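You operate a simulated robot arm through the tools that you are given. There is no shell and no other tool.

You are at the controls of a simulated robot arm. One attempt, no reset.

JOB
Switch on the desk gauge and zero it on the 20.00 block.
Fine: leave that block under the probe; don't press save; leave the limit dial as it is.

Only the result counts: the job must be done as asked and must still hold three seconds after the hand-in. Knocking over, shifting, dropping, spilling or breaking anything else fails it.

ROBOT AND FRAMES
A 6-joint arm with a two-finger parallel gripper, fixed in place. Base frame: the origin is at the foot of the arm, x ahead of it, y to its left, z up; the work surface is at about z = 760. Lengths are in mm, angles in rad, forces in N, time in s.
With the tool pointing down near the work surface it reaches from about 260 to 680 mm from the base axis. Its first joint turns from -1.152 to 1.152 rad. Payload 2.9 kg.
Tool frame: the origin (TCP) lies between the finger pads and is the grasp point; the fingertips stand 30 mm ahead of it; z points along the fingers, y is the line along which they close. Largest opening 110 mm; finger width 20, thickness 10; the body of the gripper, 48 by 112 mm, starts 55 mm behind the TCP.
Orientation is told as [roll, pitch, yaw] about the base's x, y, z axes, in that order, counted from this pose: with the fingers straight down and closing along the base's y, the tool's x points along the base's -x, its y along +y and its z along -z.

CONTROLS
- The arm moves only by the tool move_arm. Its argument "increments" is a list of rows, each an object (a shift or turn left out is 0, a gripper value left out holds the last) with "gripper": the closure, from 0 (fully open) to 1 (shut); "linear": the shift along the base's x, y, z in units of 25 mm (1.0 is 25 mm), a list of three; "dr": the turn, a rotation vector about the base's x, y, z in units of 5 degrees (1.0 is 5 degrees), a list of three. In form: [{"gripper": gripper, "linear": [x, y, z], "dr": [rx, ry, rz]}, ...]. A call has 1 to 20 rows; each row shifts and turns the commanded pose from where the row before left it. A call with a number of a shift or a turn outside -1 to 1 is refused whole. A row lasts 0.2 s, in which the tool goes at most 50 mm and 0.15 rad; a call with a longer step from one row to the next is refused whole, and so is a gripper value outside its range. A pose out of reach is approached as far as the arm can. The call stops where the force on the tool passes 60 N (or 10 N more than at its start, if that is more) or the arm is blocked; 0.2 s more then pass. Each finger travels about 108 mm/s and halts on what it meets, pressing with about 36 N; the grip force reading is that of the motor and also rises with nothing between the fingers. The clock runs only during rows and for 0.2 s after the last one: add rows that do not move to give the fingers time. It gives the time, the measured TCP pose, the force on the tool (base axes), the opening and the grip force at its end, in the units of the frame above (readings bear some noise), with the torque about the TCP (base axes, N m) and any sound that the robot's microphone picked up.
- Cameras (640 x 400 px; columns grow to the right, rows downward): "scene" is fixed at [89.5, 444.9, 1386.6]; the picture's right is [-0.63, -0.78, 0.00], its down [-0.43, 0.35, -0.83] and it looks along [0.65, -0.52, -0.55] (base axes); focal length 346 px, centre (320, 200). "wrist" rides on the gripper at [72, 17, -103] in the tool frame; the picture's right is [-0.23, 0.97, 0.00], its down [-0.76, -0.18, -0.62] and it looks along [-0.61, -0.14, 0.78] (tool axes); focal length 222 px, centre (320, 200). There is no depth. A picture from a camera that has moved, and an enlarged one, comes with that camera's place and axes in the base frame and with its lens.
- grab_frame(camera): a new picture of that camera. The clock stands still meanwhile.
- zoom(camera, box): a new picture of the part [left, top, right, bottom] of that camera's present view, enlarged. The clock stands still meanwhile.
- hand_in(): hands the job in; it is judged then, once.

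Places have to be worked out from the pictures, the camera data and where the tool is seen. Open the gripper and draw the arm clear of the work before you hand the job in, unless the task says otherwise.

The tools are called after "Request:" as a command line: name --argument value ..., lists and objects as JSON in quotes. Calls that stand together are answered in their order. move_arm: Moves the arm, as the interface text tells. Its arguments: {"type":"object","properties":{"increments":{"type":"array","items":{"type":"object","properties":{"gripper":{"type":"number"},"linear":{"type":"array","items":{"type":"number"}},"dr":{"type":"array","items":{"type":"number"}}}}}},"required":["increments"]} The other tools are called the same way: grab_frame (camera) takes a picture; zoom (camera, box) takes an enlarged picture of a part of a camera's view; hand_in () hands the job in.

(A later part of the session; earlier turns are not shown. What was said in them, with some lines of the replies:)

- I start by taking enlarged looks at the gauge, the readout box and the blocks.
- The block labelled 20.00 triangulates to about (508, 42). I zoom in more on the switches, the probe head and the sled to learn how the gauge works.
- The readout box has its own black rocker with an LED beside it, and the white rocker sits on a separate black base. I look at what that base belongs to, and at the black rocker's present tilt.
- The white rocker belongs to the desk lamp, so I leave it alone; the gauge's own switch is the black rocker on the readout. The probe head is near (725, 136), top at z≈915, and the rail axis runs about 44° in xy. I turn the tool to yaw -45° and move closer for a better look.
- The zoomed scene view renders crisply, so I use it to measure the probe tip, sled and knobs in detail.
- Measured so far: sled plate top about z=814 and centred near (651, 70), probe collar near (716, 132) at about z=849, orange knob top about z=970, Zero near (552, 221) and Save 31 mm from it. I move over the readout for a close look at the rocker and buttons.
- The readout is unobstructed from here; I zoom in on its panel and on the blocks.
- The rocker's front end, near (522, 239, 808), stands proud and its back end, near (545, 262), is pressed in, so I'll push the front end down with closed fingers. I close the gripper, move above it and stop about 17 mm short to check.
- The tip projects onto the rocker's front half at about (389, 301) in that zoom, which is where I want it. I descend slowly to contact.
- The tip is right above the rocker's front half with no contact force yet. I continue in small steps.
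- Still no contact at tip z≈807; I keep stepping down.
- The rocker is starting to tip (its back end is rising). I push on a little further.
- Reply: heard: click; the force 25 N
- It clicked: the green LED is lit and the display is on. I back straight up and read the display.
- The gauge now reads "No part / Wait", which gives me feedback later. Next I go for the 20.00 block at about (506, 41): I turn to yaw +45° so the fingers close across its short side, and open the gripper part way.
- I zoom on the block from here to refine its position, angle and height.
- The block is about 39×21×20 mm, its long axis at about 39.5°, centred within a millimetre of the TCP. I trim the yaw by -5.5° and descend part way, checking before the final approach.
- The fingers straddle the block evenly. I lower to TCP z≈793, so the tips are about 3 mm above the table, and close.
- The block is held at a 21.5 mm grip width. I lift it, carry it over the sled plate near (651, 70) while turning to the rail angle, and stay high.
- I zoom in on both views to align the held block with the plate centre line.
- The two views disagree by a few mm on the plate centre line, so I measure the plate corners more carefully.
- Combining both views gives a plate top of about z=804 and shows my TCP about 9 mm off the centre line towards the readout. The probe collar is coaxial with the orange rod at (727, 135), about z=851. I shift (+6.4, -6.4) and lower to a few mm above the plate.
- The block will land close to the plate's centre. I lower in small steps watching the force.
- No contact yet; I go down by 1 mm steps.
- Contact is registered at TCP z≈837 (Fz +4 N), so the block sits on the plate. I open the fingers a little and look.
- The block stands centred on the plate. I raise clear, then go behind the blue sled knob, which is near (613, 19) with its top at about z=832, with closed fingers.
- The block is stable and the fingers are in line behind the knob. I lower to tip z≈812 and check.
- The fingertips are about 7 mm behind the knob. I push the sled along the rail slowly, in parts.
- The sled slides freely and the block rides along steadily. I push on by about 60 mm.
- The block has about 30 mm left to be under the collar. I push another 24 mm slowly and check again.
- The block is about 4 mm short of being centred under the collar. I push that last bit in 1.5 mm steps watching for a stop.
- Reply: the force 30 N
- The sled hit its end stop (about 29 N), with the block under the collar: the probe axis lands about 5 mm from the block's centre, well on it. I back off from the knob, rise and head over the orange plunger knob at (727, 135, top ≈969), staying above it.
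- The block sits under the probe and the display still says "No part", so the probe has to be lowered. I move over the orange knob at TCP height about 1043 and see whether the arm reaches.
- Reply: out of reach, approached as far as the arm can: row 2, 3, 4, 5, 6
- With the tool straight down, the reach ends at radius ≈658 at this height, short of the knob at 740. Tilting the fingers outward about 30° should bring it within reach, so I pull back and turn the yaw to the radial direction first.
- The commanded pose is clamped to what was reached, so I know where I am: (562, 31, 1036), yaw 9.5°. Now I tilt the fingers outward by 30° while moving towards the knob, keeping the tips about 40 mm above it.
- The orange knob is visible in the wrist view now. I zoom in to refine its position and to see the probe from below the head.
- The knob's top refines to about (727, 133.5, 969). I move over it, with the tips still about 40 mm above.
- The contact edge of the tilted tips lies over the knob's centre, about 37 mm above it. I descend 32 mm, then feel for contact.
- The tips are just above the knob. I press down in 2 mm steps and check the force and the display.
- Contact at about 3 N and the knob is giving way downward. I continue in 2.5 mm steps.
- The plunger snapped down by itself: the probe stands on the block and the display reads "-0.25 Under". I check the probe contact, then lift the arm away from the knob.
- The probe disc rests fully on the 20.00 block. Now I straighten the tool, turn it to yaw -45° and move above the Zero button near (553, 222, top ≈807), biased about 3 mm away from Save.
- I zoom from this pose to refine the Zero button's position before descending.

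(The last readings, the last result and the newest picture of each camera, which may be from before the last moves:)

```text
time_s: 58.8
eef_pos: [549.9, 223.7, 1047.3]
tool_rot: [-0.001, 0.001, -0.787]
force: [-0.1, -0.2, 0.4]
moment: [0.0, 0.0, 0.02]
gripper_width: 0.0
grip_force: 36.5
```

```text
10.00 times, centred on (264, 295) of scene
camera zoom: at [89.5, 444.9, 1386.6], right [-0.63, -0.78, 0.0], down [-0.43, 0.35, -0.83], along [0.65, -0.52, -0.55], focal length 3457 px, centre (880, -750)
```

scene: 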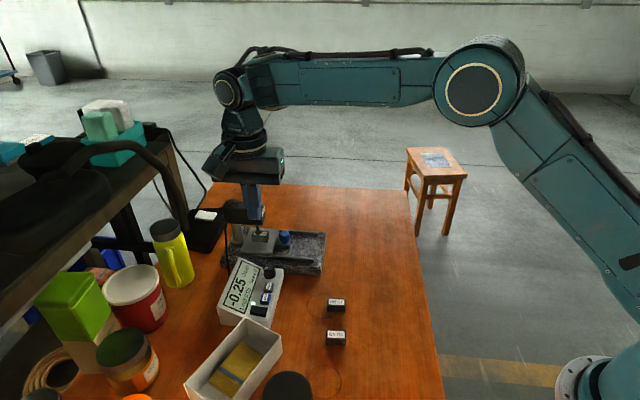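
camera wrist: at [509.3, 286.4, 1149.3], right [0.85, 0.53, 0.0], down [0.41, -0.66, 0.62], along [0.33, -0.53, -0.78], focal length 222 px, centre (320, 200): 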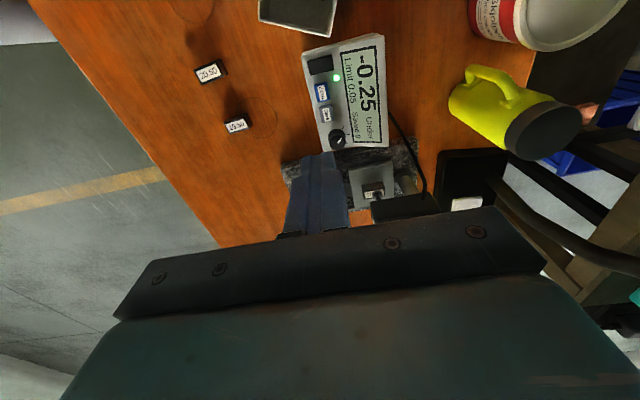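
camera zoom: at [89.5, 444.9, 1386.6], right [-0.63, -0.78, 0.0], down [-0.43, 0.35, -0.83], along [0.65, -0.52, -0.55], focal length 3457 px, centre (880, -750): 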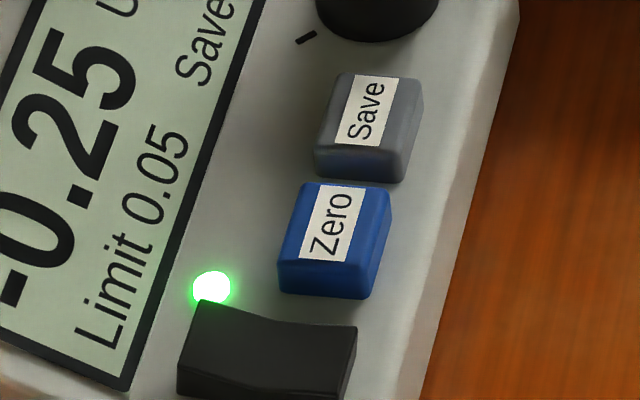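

The Zero button refines to about (553.5, 221.5, 805). I shift 2 mm in x, which keeps a 2–3 mm bias away from Save, and descend to about 25 mm above it.

Request:
move_arm --increments '[{"linear": [0.076, 0, -0.8]}, {"linear": [0, 0, -0.9]}, {"linear": [0, 0, -0.9]}, {"linear": [0, 0, -0.9]}, {"linear": [0, 0, -0.9]}, {"linear": [0, 0, -0.9]}, {"linear": [0, 0, -0.9]}, {"linear": [0, 0, -0.9]}, {"linear": [0, 0, -0.4]}, {}]'

Request:
zoom --camera "scene" --box '[220, 260, 300, 320]'

Request:
zoom --camera "wrist" --box '[260, 80, 420, 220]'

```text
time_s: 61.0
eef_pos: [551.0, 223.7, 859.1]
tool_rot: [0.0, -0.001, -0.783]
force: [-0.2, -0.2, -0.3]
moment: [0.01, -0.03, 0.01]
gripper_width: 0.3
grip_force: 36.2
```

```text
6.67 times, centred on (260, 290) of scene
camera zoom: at [89.5, 444.9, 1386.6], right [-0.63, -0.78, 0.0], down [-0.43, 0.35, -0.83], along [0.65, -0.52, -0.55], focal length 2305 px, centre (720, -400)
```

zoom: 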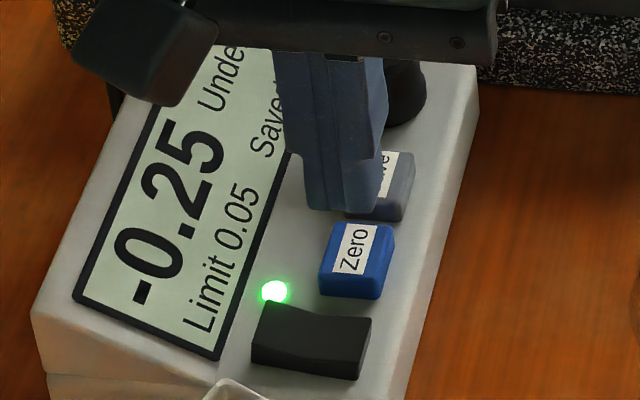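

```text
2.86 times, centred on (340, 150) of wrist
camera zoom: at [511.1, 285.9, 962.3], right [0.85, 0.53, 0.0], down [0.41, -0.66, 0.62], along [0.33, -0.53, -0.78], focal length 635 px, centre (263, 343)
```

zoom: 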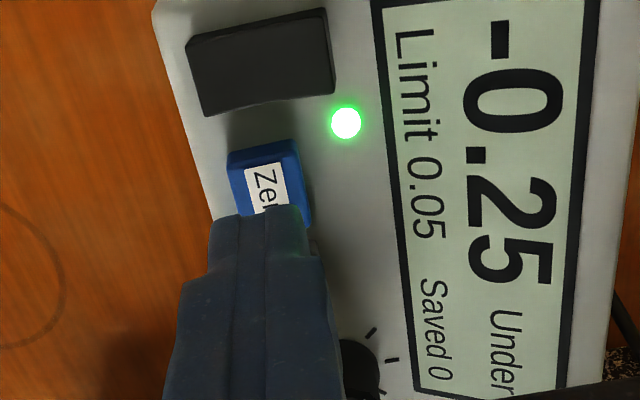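

The tip projects to within about 2 mm of the Zero button's centre, on the side away from Save. I descend to just above it, then press gently.

Request:
move_arm --increments '[{"linear": [0, 0, -0.4]}, {"linear": [0, 0, -0.3]}, {"linear": [0, 0, -0.1]}, {}]'

Request:
zoom --camera "scene" --box '[220, 260, 300, 320]'

```text
time_s: 62.0
eef_pos: [551.2, 224.1, 838.9]
tool_rot: [0.0, -0.001, -0.784]
force: [1.6, -0.1, -0.4]
moment: [0.0, -0.02, 0.03]
gripper_width: 0.0
grip_force: 35.9
```

```text
6.67 times, centred on (260, 290) of scene
camera zoom: at [89.5, 444.9, 1386.6], right [-0.63, -0.78, 0.0], down [-0.43, 0.35, -0.83], along [0.65, -0.52, -0.55], focal length 2305 px, centre (720, -400)
```

zoom: 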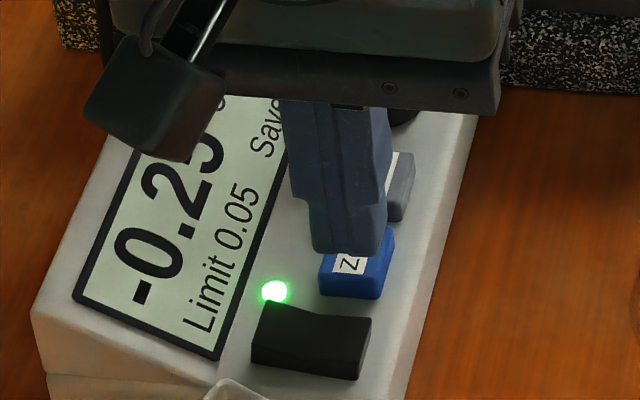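

Tip z≈809 and no contact yet. I press on in about 1.3 mm steps.

Request:
move_arm --increments '[{"linear": [0, 0, -0.05]}, {"linear": [0, 0, -0.05]}, {}]'

Request:
zoom --camera "scene" --box '[220, 260, 300, 320]'

```text
time_s: 62.8
eef_pos: [551.0, 223.9, 838.3]
tool_rot: [-0.001, -0.001, -0.785]
force: [0.0, 0.1, 0.4]
moment: [0.02, 0.0, -0.01]
gripper_width: 0.1
grip_force: 36.1
```

```text
6.67 times, centred on (260, 290) of scene
camera zoom: at [89.5, 444.9, 1386.6], right [-0.63, -0.78, 0.0], down [-0.43, 0.35, -0.83], along [0.65, -0.52, -0.55], focal length 2305 px, centre (720, -400)
```

zoom: 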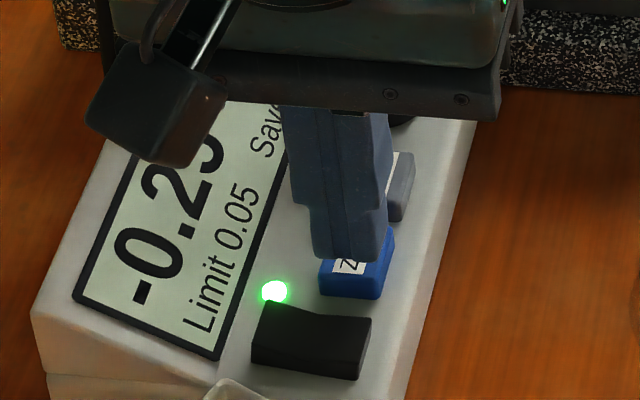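

Still free of contact; I continue down.

Request:
move_arm --increments '[{"linear": [0, 0, -0.05]}, {"linear": [0, 0, -0.05]}, {}]'

Request:
zoom --camera "scene" --box '[220, 260, 300, 320]'

```text
time_s: 63.6
eef_pos: [552.3, 223.6, 834.9]
tool_rot: [0.002, 0.001, -0.782]
force: [1.0, 0.5, 0.0]
moment: [0.02, -0.02, 0.02]
gripper_width: 0.3
grip_force: 36.3
```

```text
6.67 times, centred on (260, 290) of scene
camera zoom: at [89.5, 444.9, 1386.6], right [-0.63, -0.78, 0.0], down [-0.43, 0.35, -0.83], along [0.65, -0.52, -0.55], focal length 2305 px, centre (720, -400)
```

zoom: 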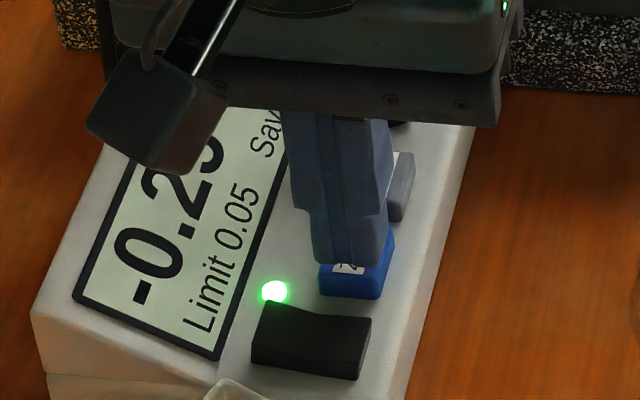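

No force at tip z≈805; one more pair of small steps.

Request:
move_arm --increments '[{"linear": [0, 0, -0.05]}, {"linear": [0, 0, -0.05]}, {}]'

Request:
zoom --camera "scene" --box '[220, 260, 300, 320]'

```text
time_s: 64.4
eef_pos: [551.8, 224.0, 832.7]
tool_rot: [0.002, -0.002, -0.784]
force: [0.2, 0.2, 0.4]
moment: [0.04, 0.03, 0.04]
gripper_width: 0.0
grip_force: 36.0
```

```text
6.67 times, centred on (260, 290) of scene
camera zoom: at [89.5, 444.9, 1386.6], right [-0.63, -0.78, 0.0], down [-0.43, 0.35, -0.83], along [0.65, -0.52, -0.55], focal length 2305 px, centre (720, -400)
```

zoom: 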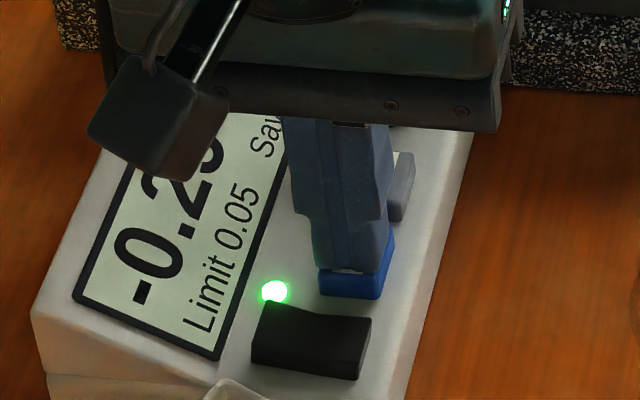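

The tip is practically at the button's top. I continue in 1 mm steps.

Request:
move_arm --increments '[{"linear": [0, 0, -0.05]}, {"linear": [0, 0, -0.03]}, {}]'

Request:
zoom --camera "scene" --box '[220, 260, 300, 320]'

```text
time_s: 65.2
eef_pos: [551.2, 224.8, 830.5]
tool_rot: [-0.001, -0.001, -0.784]
force: [0.1, -1.2, 0.5]
moment: [0.01, 0.0, -0.01]
gripper_width: 0.1
grip_force: 35.6
```

```text
6.67 times, centred on (260, 290) of scene
camera zoom: at [89.5, 444.9, 1386.7], right [-0.63, -0.78, 0.0], down [-0.43, 0.35, -0.83], along [0.65, -0.52, -0.55], focal length 2305 px, centre (720, -400)
```

zoom: 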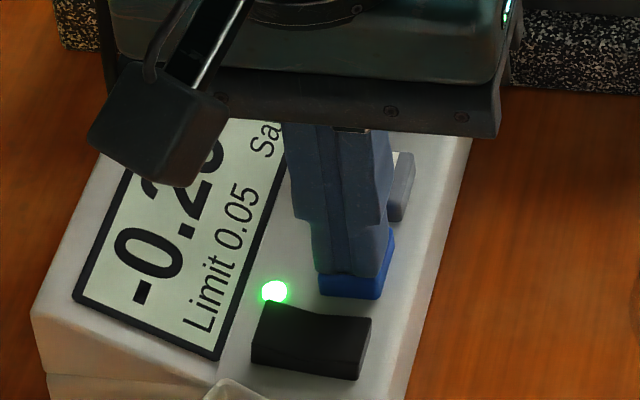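

The tip is on the button now; I keep pressing in 1 mm steps until the display changes.

Request:
move_arm --increments '[{"linear": [0, 0, -0.04]}, {}]'

Request:
zoom --camera "scene" --box '[220, 260, 300, 320]'

```text
time_s: 65.8
eef_pos: [552.1, 223.6, 829.9]
tool_rot: [-0.001, 0.001, -0.784]
force: [-0.1, -0.6, 1.6]
moment: [0.0, 0.01, 0.01]
gripper_width: 0.0
grip_force: 35.9
```

```text
6.67 times, centred on (260, 290) of scene
camera zoom: at [89.4, 444.9, 1386.7], right [-0.63, -0.78, 0.0], down [-0.43, 0.35, -0.83], along [0.65, -0.52, -0.55], focal length 2305 px, centre (720, -400)
```

zoom: 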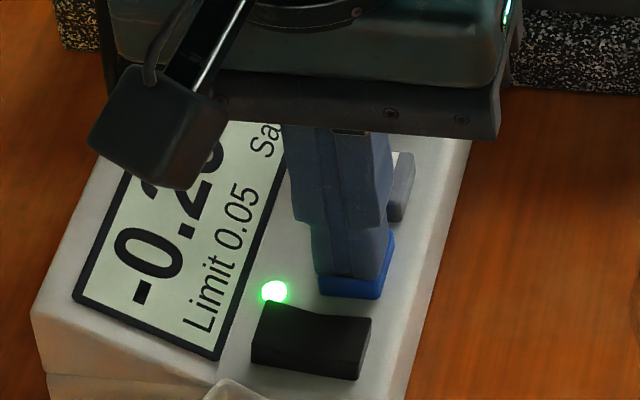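

Fz is starting to rise (1.6 N). Another 1 mm.

Request:
move_arm --increments '[{"linear": [0, 0, -0.04]}, {}]'

Request:
zoom --camera "scene" --box '[220, 260, 300, 320]'

```text
time_s: 66.4
eef_pos: [551.1, 223.6, 828.4]
tool_rot: [-0.002, 0.001, -0.784]
force: [-0.8, -0.4, 2.0]
moment: [0.0, 0.01, -0.07]
gripper_width: 0.0
grip_force: 36.5
heard: click
```

```text
6.67 times, centred on (260, 290) of scene
camera zoom: at [89.4, 444.9, 1386.7], right [-0.63, -0.78, 0.0], down [-0.43, 0.35, -0.83], along [0.65, -0.52, -0.55], focal length 2305 px, centre (720, -400)
```

zoom: 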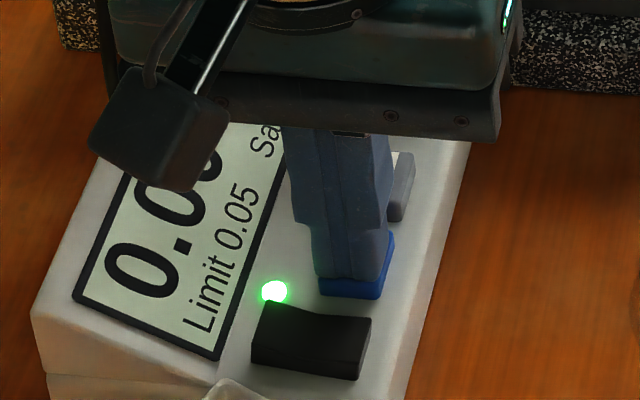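

A click was heard and the display changed to 0.0x. I lift straight up off the button and read the whole display.

Request:
move_arm --increments '[{"linear": [0, 0, 0.2]}, {"linear": [0, 0, 0.6]}, {"linear": [0, 0, 0.8]}, {"linear": [0, 0, 0.8]}, {"linear": [0, 0, 0.8]}, {"linear": [0, 0, 0.8]}, {"linear": [0, 0, 0.8]}, {"linear": [0, 0, 0.8]}, {"linear": [0, 0, 0.8]}, {}]'

Request:
zoom --camera "scene" --box '[200, 250, 300, 330]'

Request:
grab_frame --camera "scene"

```text
time_s: 68.6
eef_pos: [552.3, 223.4, 988.5]
tool_rot: [-0.001, -0.001, -0.784]
force: [0.2, 0.5, -0.6]
moment: [-0.03, 0.02, 0.02]
gripper_width: 0.1
grip_force: 36.2
```

```text
5.00 times, centred on (250, 290) of scene
camera zoom: at [89.5, 444.9, 1386.6], right [-0.63, -0.78, 0.0], down [-0.43, 0.35, -0.83], along [0.65, -0.52, -0.55], focal length 1729 px, centre (670, -250)
```

zoom: 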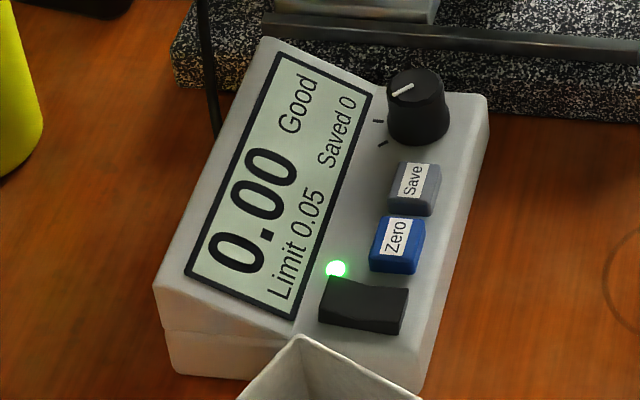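

```text
taken
```

scene: 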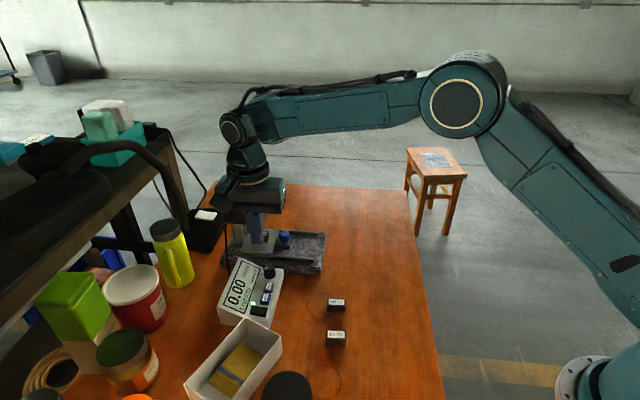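

The display reads "0.00 Good / Limit 0.05 / Saved 0". I raise the arm, draw it away from the work towards the base and open the gripper.

Request:
move_arm --increments '[{"linear": [-0.2, -0.2, 0.9]}, {"linear": [-0.3, -0.5, 0.9]}, {"linear": [-0.3, -0.6, 0.9]}, {"linear": [-0.4, -0.6, 0.9]}, {"linear": [-0.4, -0.6, 0.6]}, {"linear": [-0.4, -0.7, 0.4]}, {"linear": [-0.4, -0.7, 0]}, {"linear": [-0.4, -0.7, 0]}, {"linear": [-0.4, -0.7, 0]}, {"linear": [-0.4, -0.7, 0]}, {"gripper": 0}, {}, {}, {}, {}]'

Request:
grab_frame --camera "scene"

Request:
zoom --camera "scene" --box '[200, 180, 340, 330]'

Request:
zoom --camera "scene" --box '[216, 170, 328, 240]'

```text
time_s: 71.8
eef_pos: [460.2, 73.6, 1103.4]
tool_rot: [0.002, 0.001, -0.782]
force: [0.0, -0.1, -0.5]
moment: [-0.02, -0.01, 0.0]
gripper_width: 109.9
grip_force: 0.1
```

```text
taken
```

scene: 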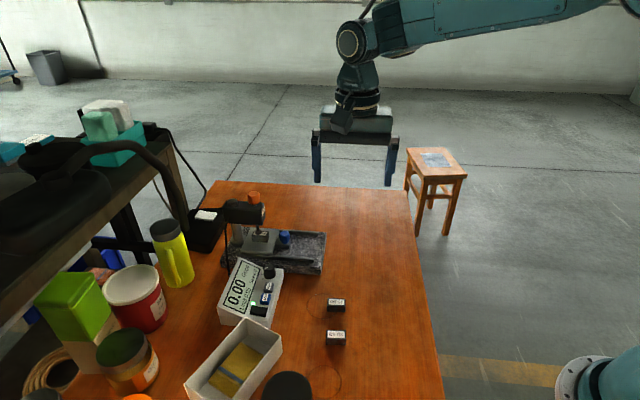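

```text
2.67 times, centred on (270, 255) of scene
camera zoom: at [89.5, 444.9, 1386.6], right [-0.63, -0.78, 0.0], down [-0.43, 0.35, -0.83], along [0.65, -0.52, -0.55], focal length 922 px, centre (453, 53)
```

zoom: 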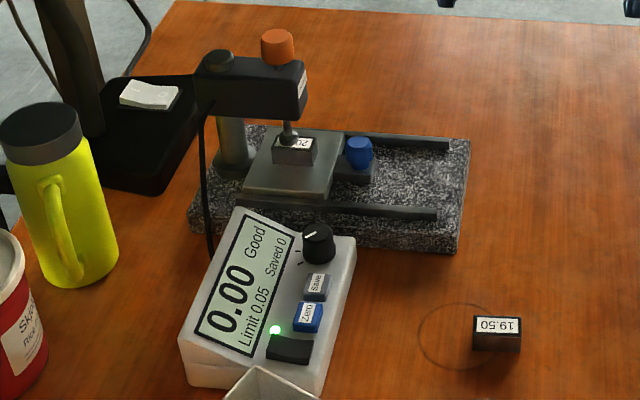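

```text
5.71 times, centred on (272, 205) of scene
camera zoom: at [89.5, 444.9, 1386.6], right [-0.63, -0.78, 0.0], down [-0.43, 0.35, -0.83], along [0.65, -0.52, -0.55], focal length 1976 px, centre (594, 171)
```

zoom: 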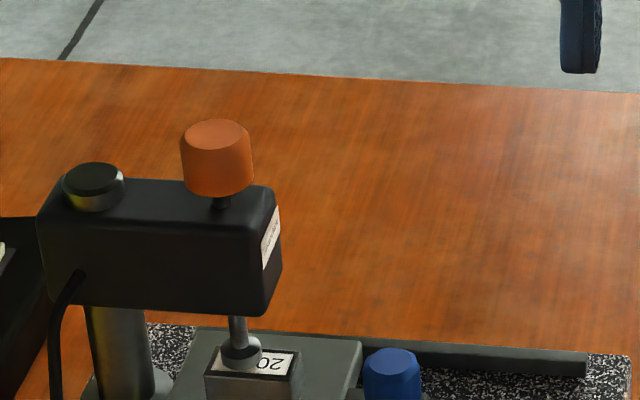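

The gauge is on and reads 0.00 Good with the probe on the 20.00 block. Saved is still 0, the limit is still 0.05, the other blocks are where they were, and the arm is clear with the gripper open. I hand the job in.

Request:
hand_in

```text
The job is handed in.
```

The desk gauge is switched on and zeroed on the 20.00 block, and I've handed the job in. No verdict came back.

- **Reading:** just before hand-in the display showed "0.00 Good", with the probe resting on the 20.00 block. It read -0.25 before I pressed Zero.
- **Block:** it is still under the probe. I placed it on the sled and slid the sled to its end stop. I then pushed the orange knob, and the probe dropped onto the block about 5 mm from its centre.
- **Save and limit dial:** I touched neither. The display showed "Saved 0" and "Limit 0.05".
- **Everything else:** the other blocks, the tray and the rest of the bench looked undisturbed in the last pictures. I left the white switch alone because it belongs to the lamp.
- **Arm:** it is drawn clear with the gripper open.
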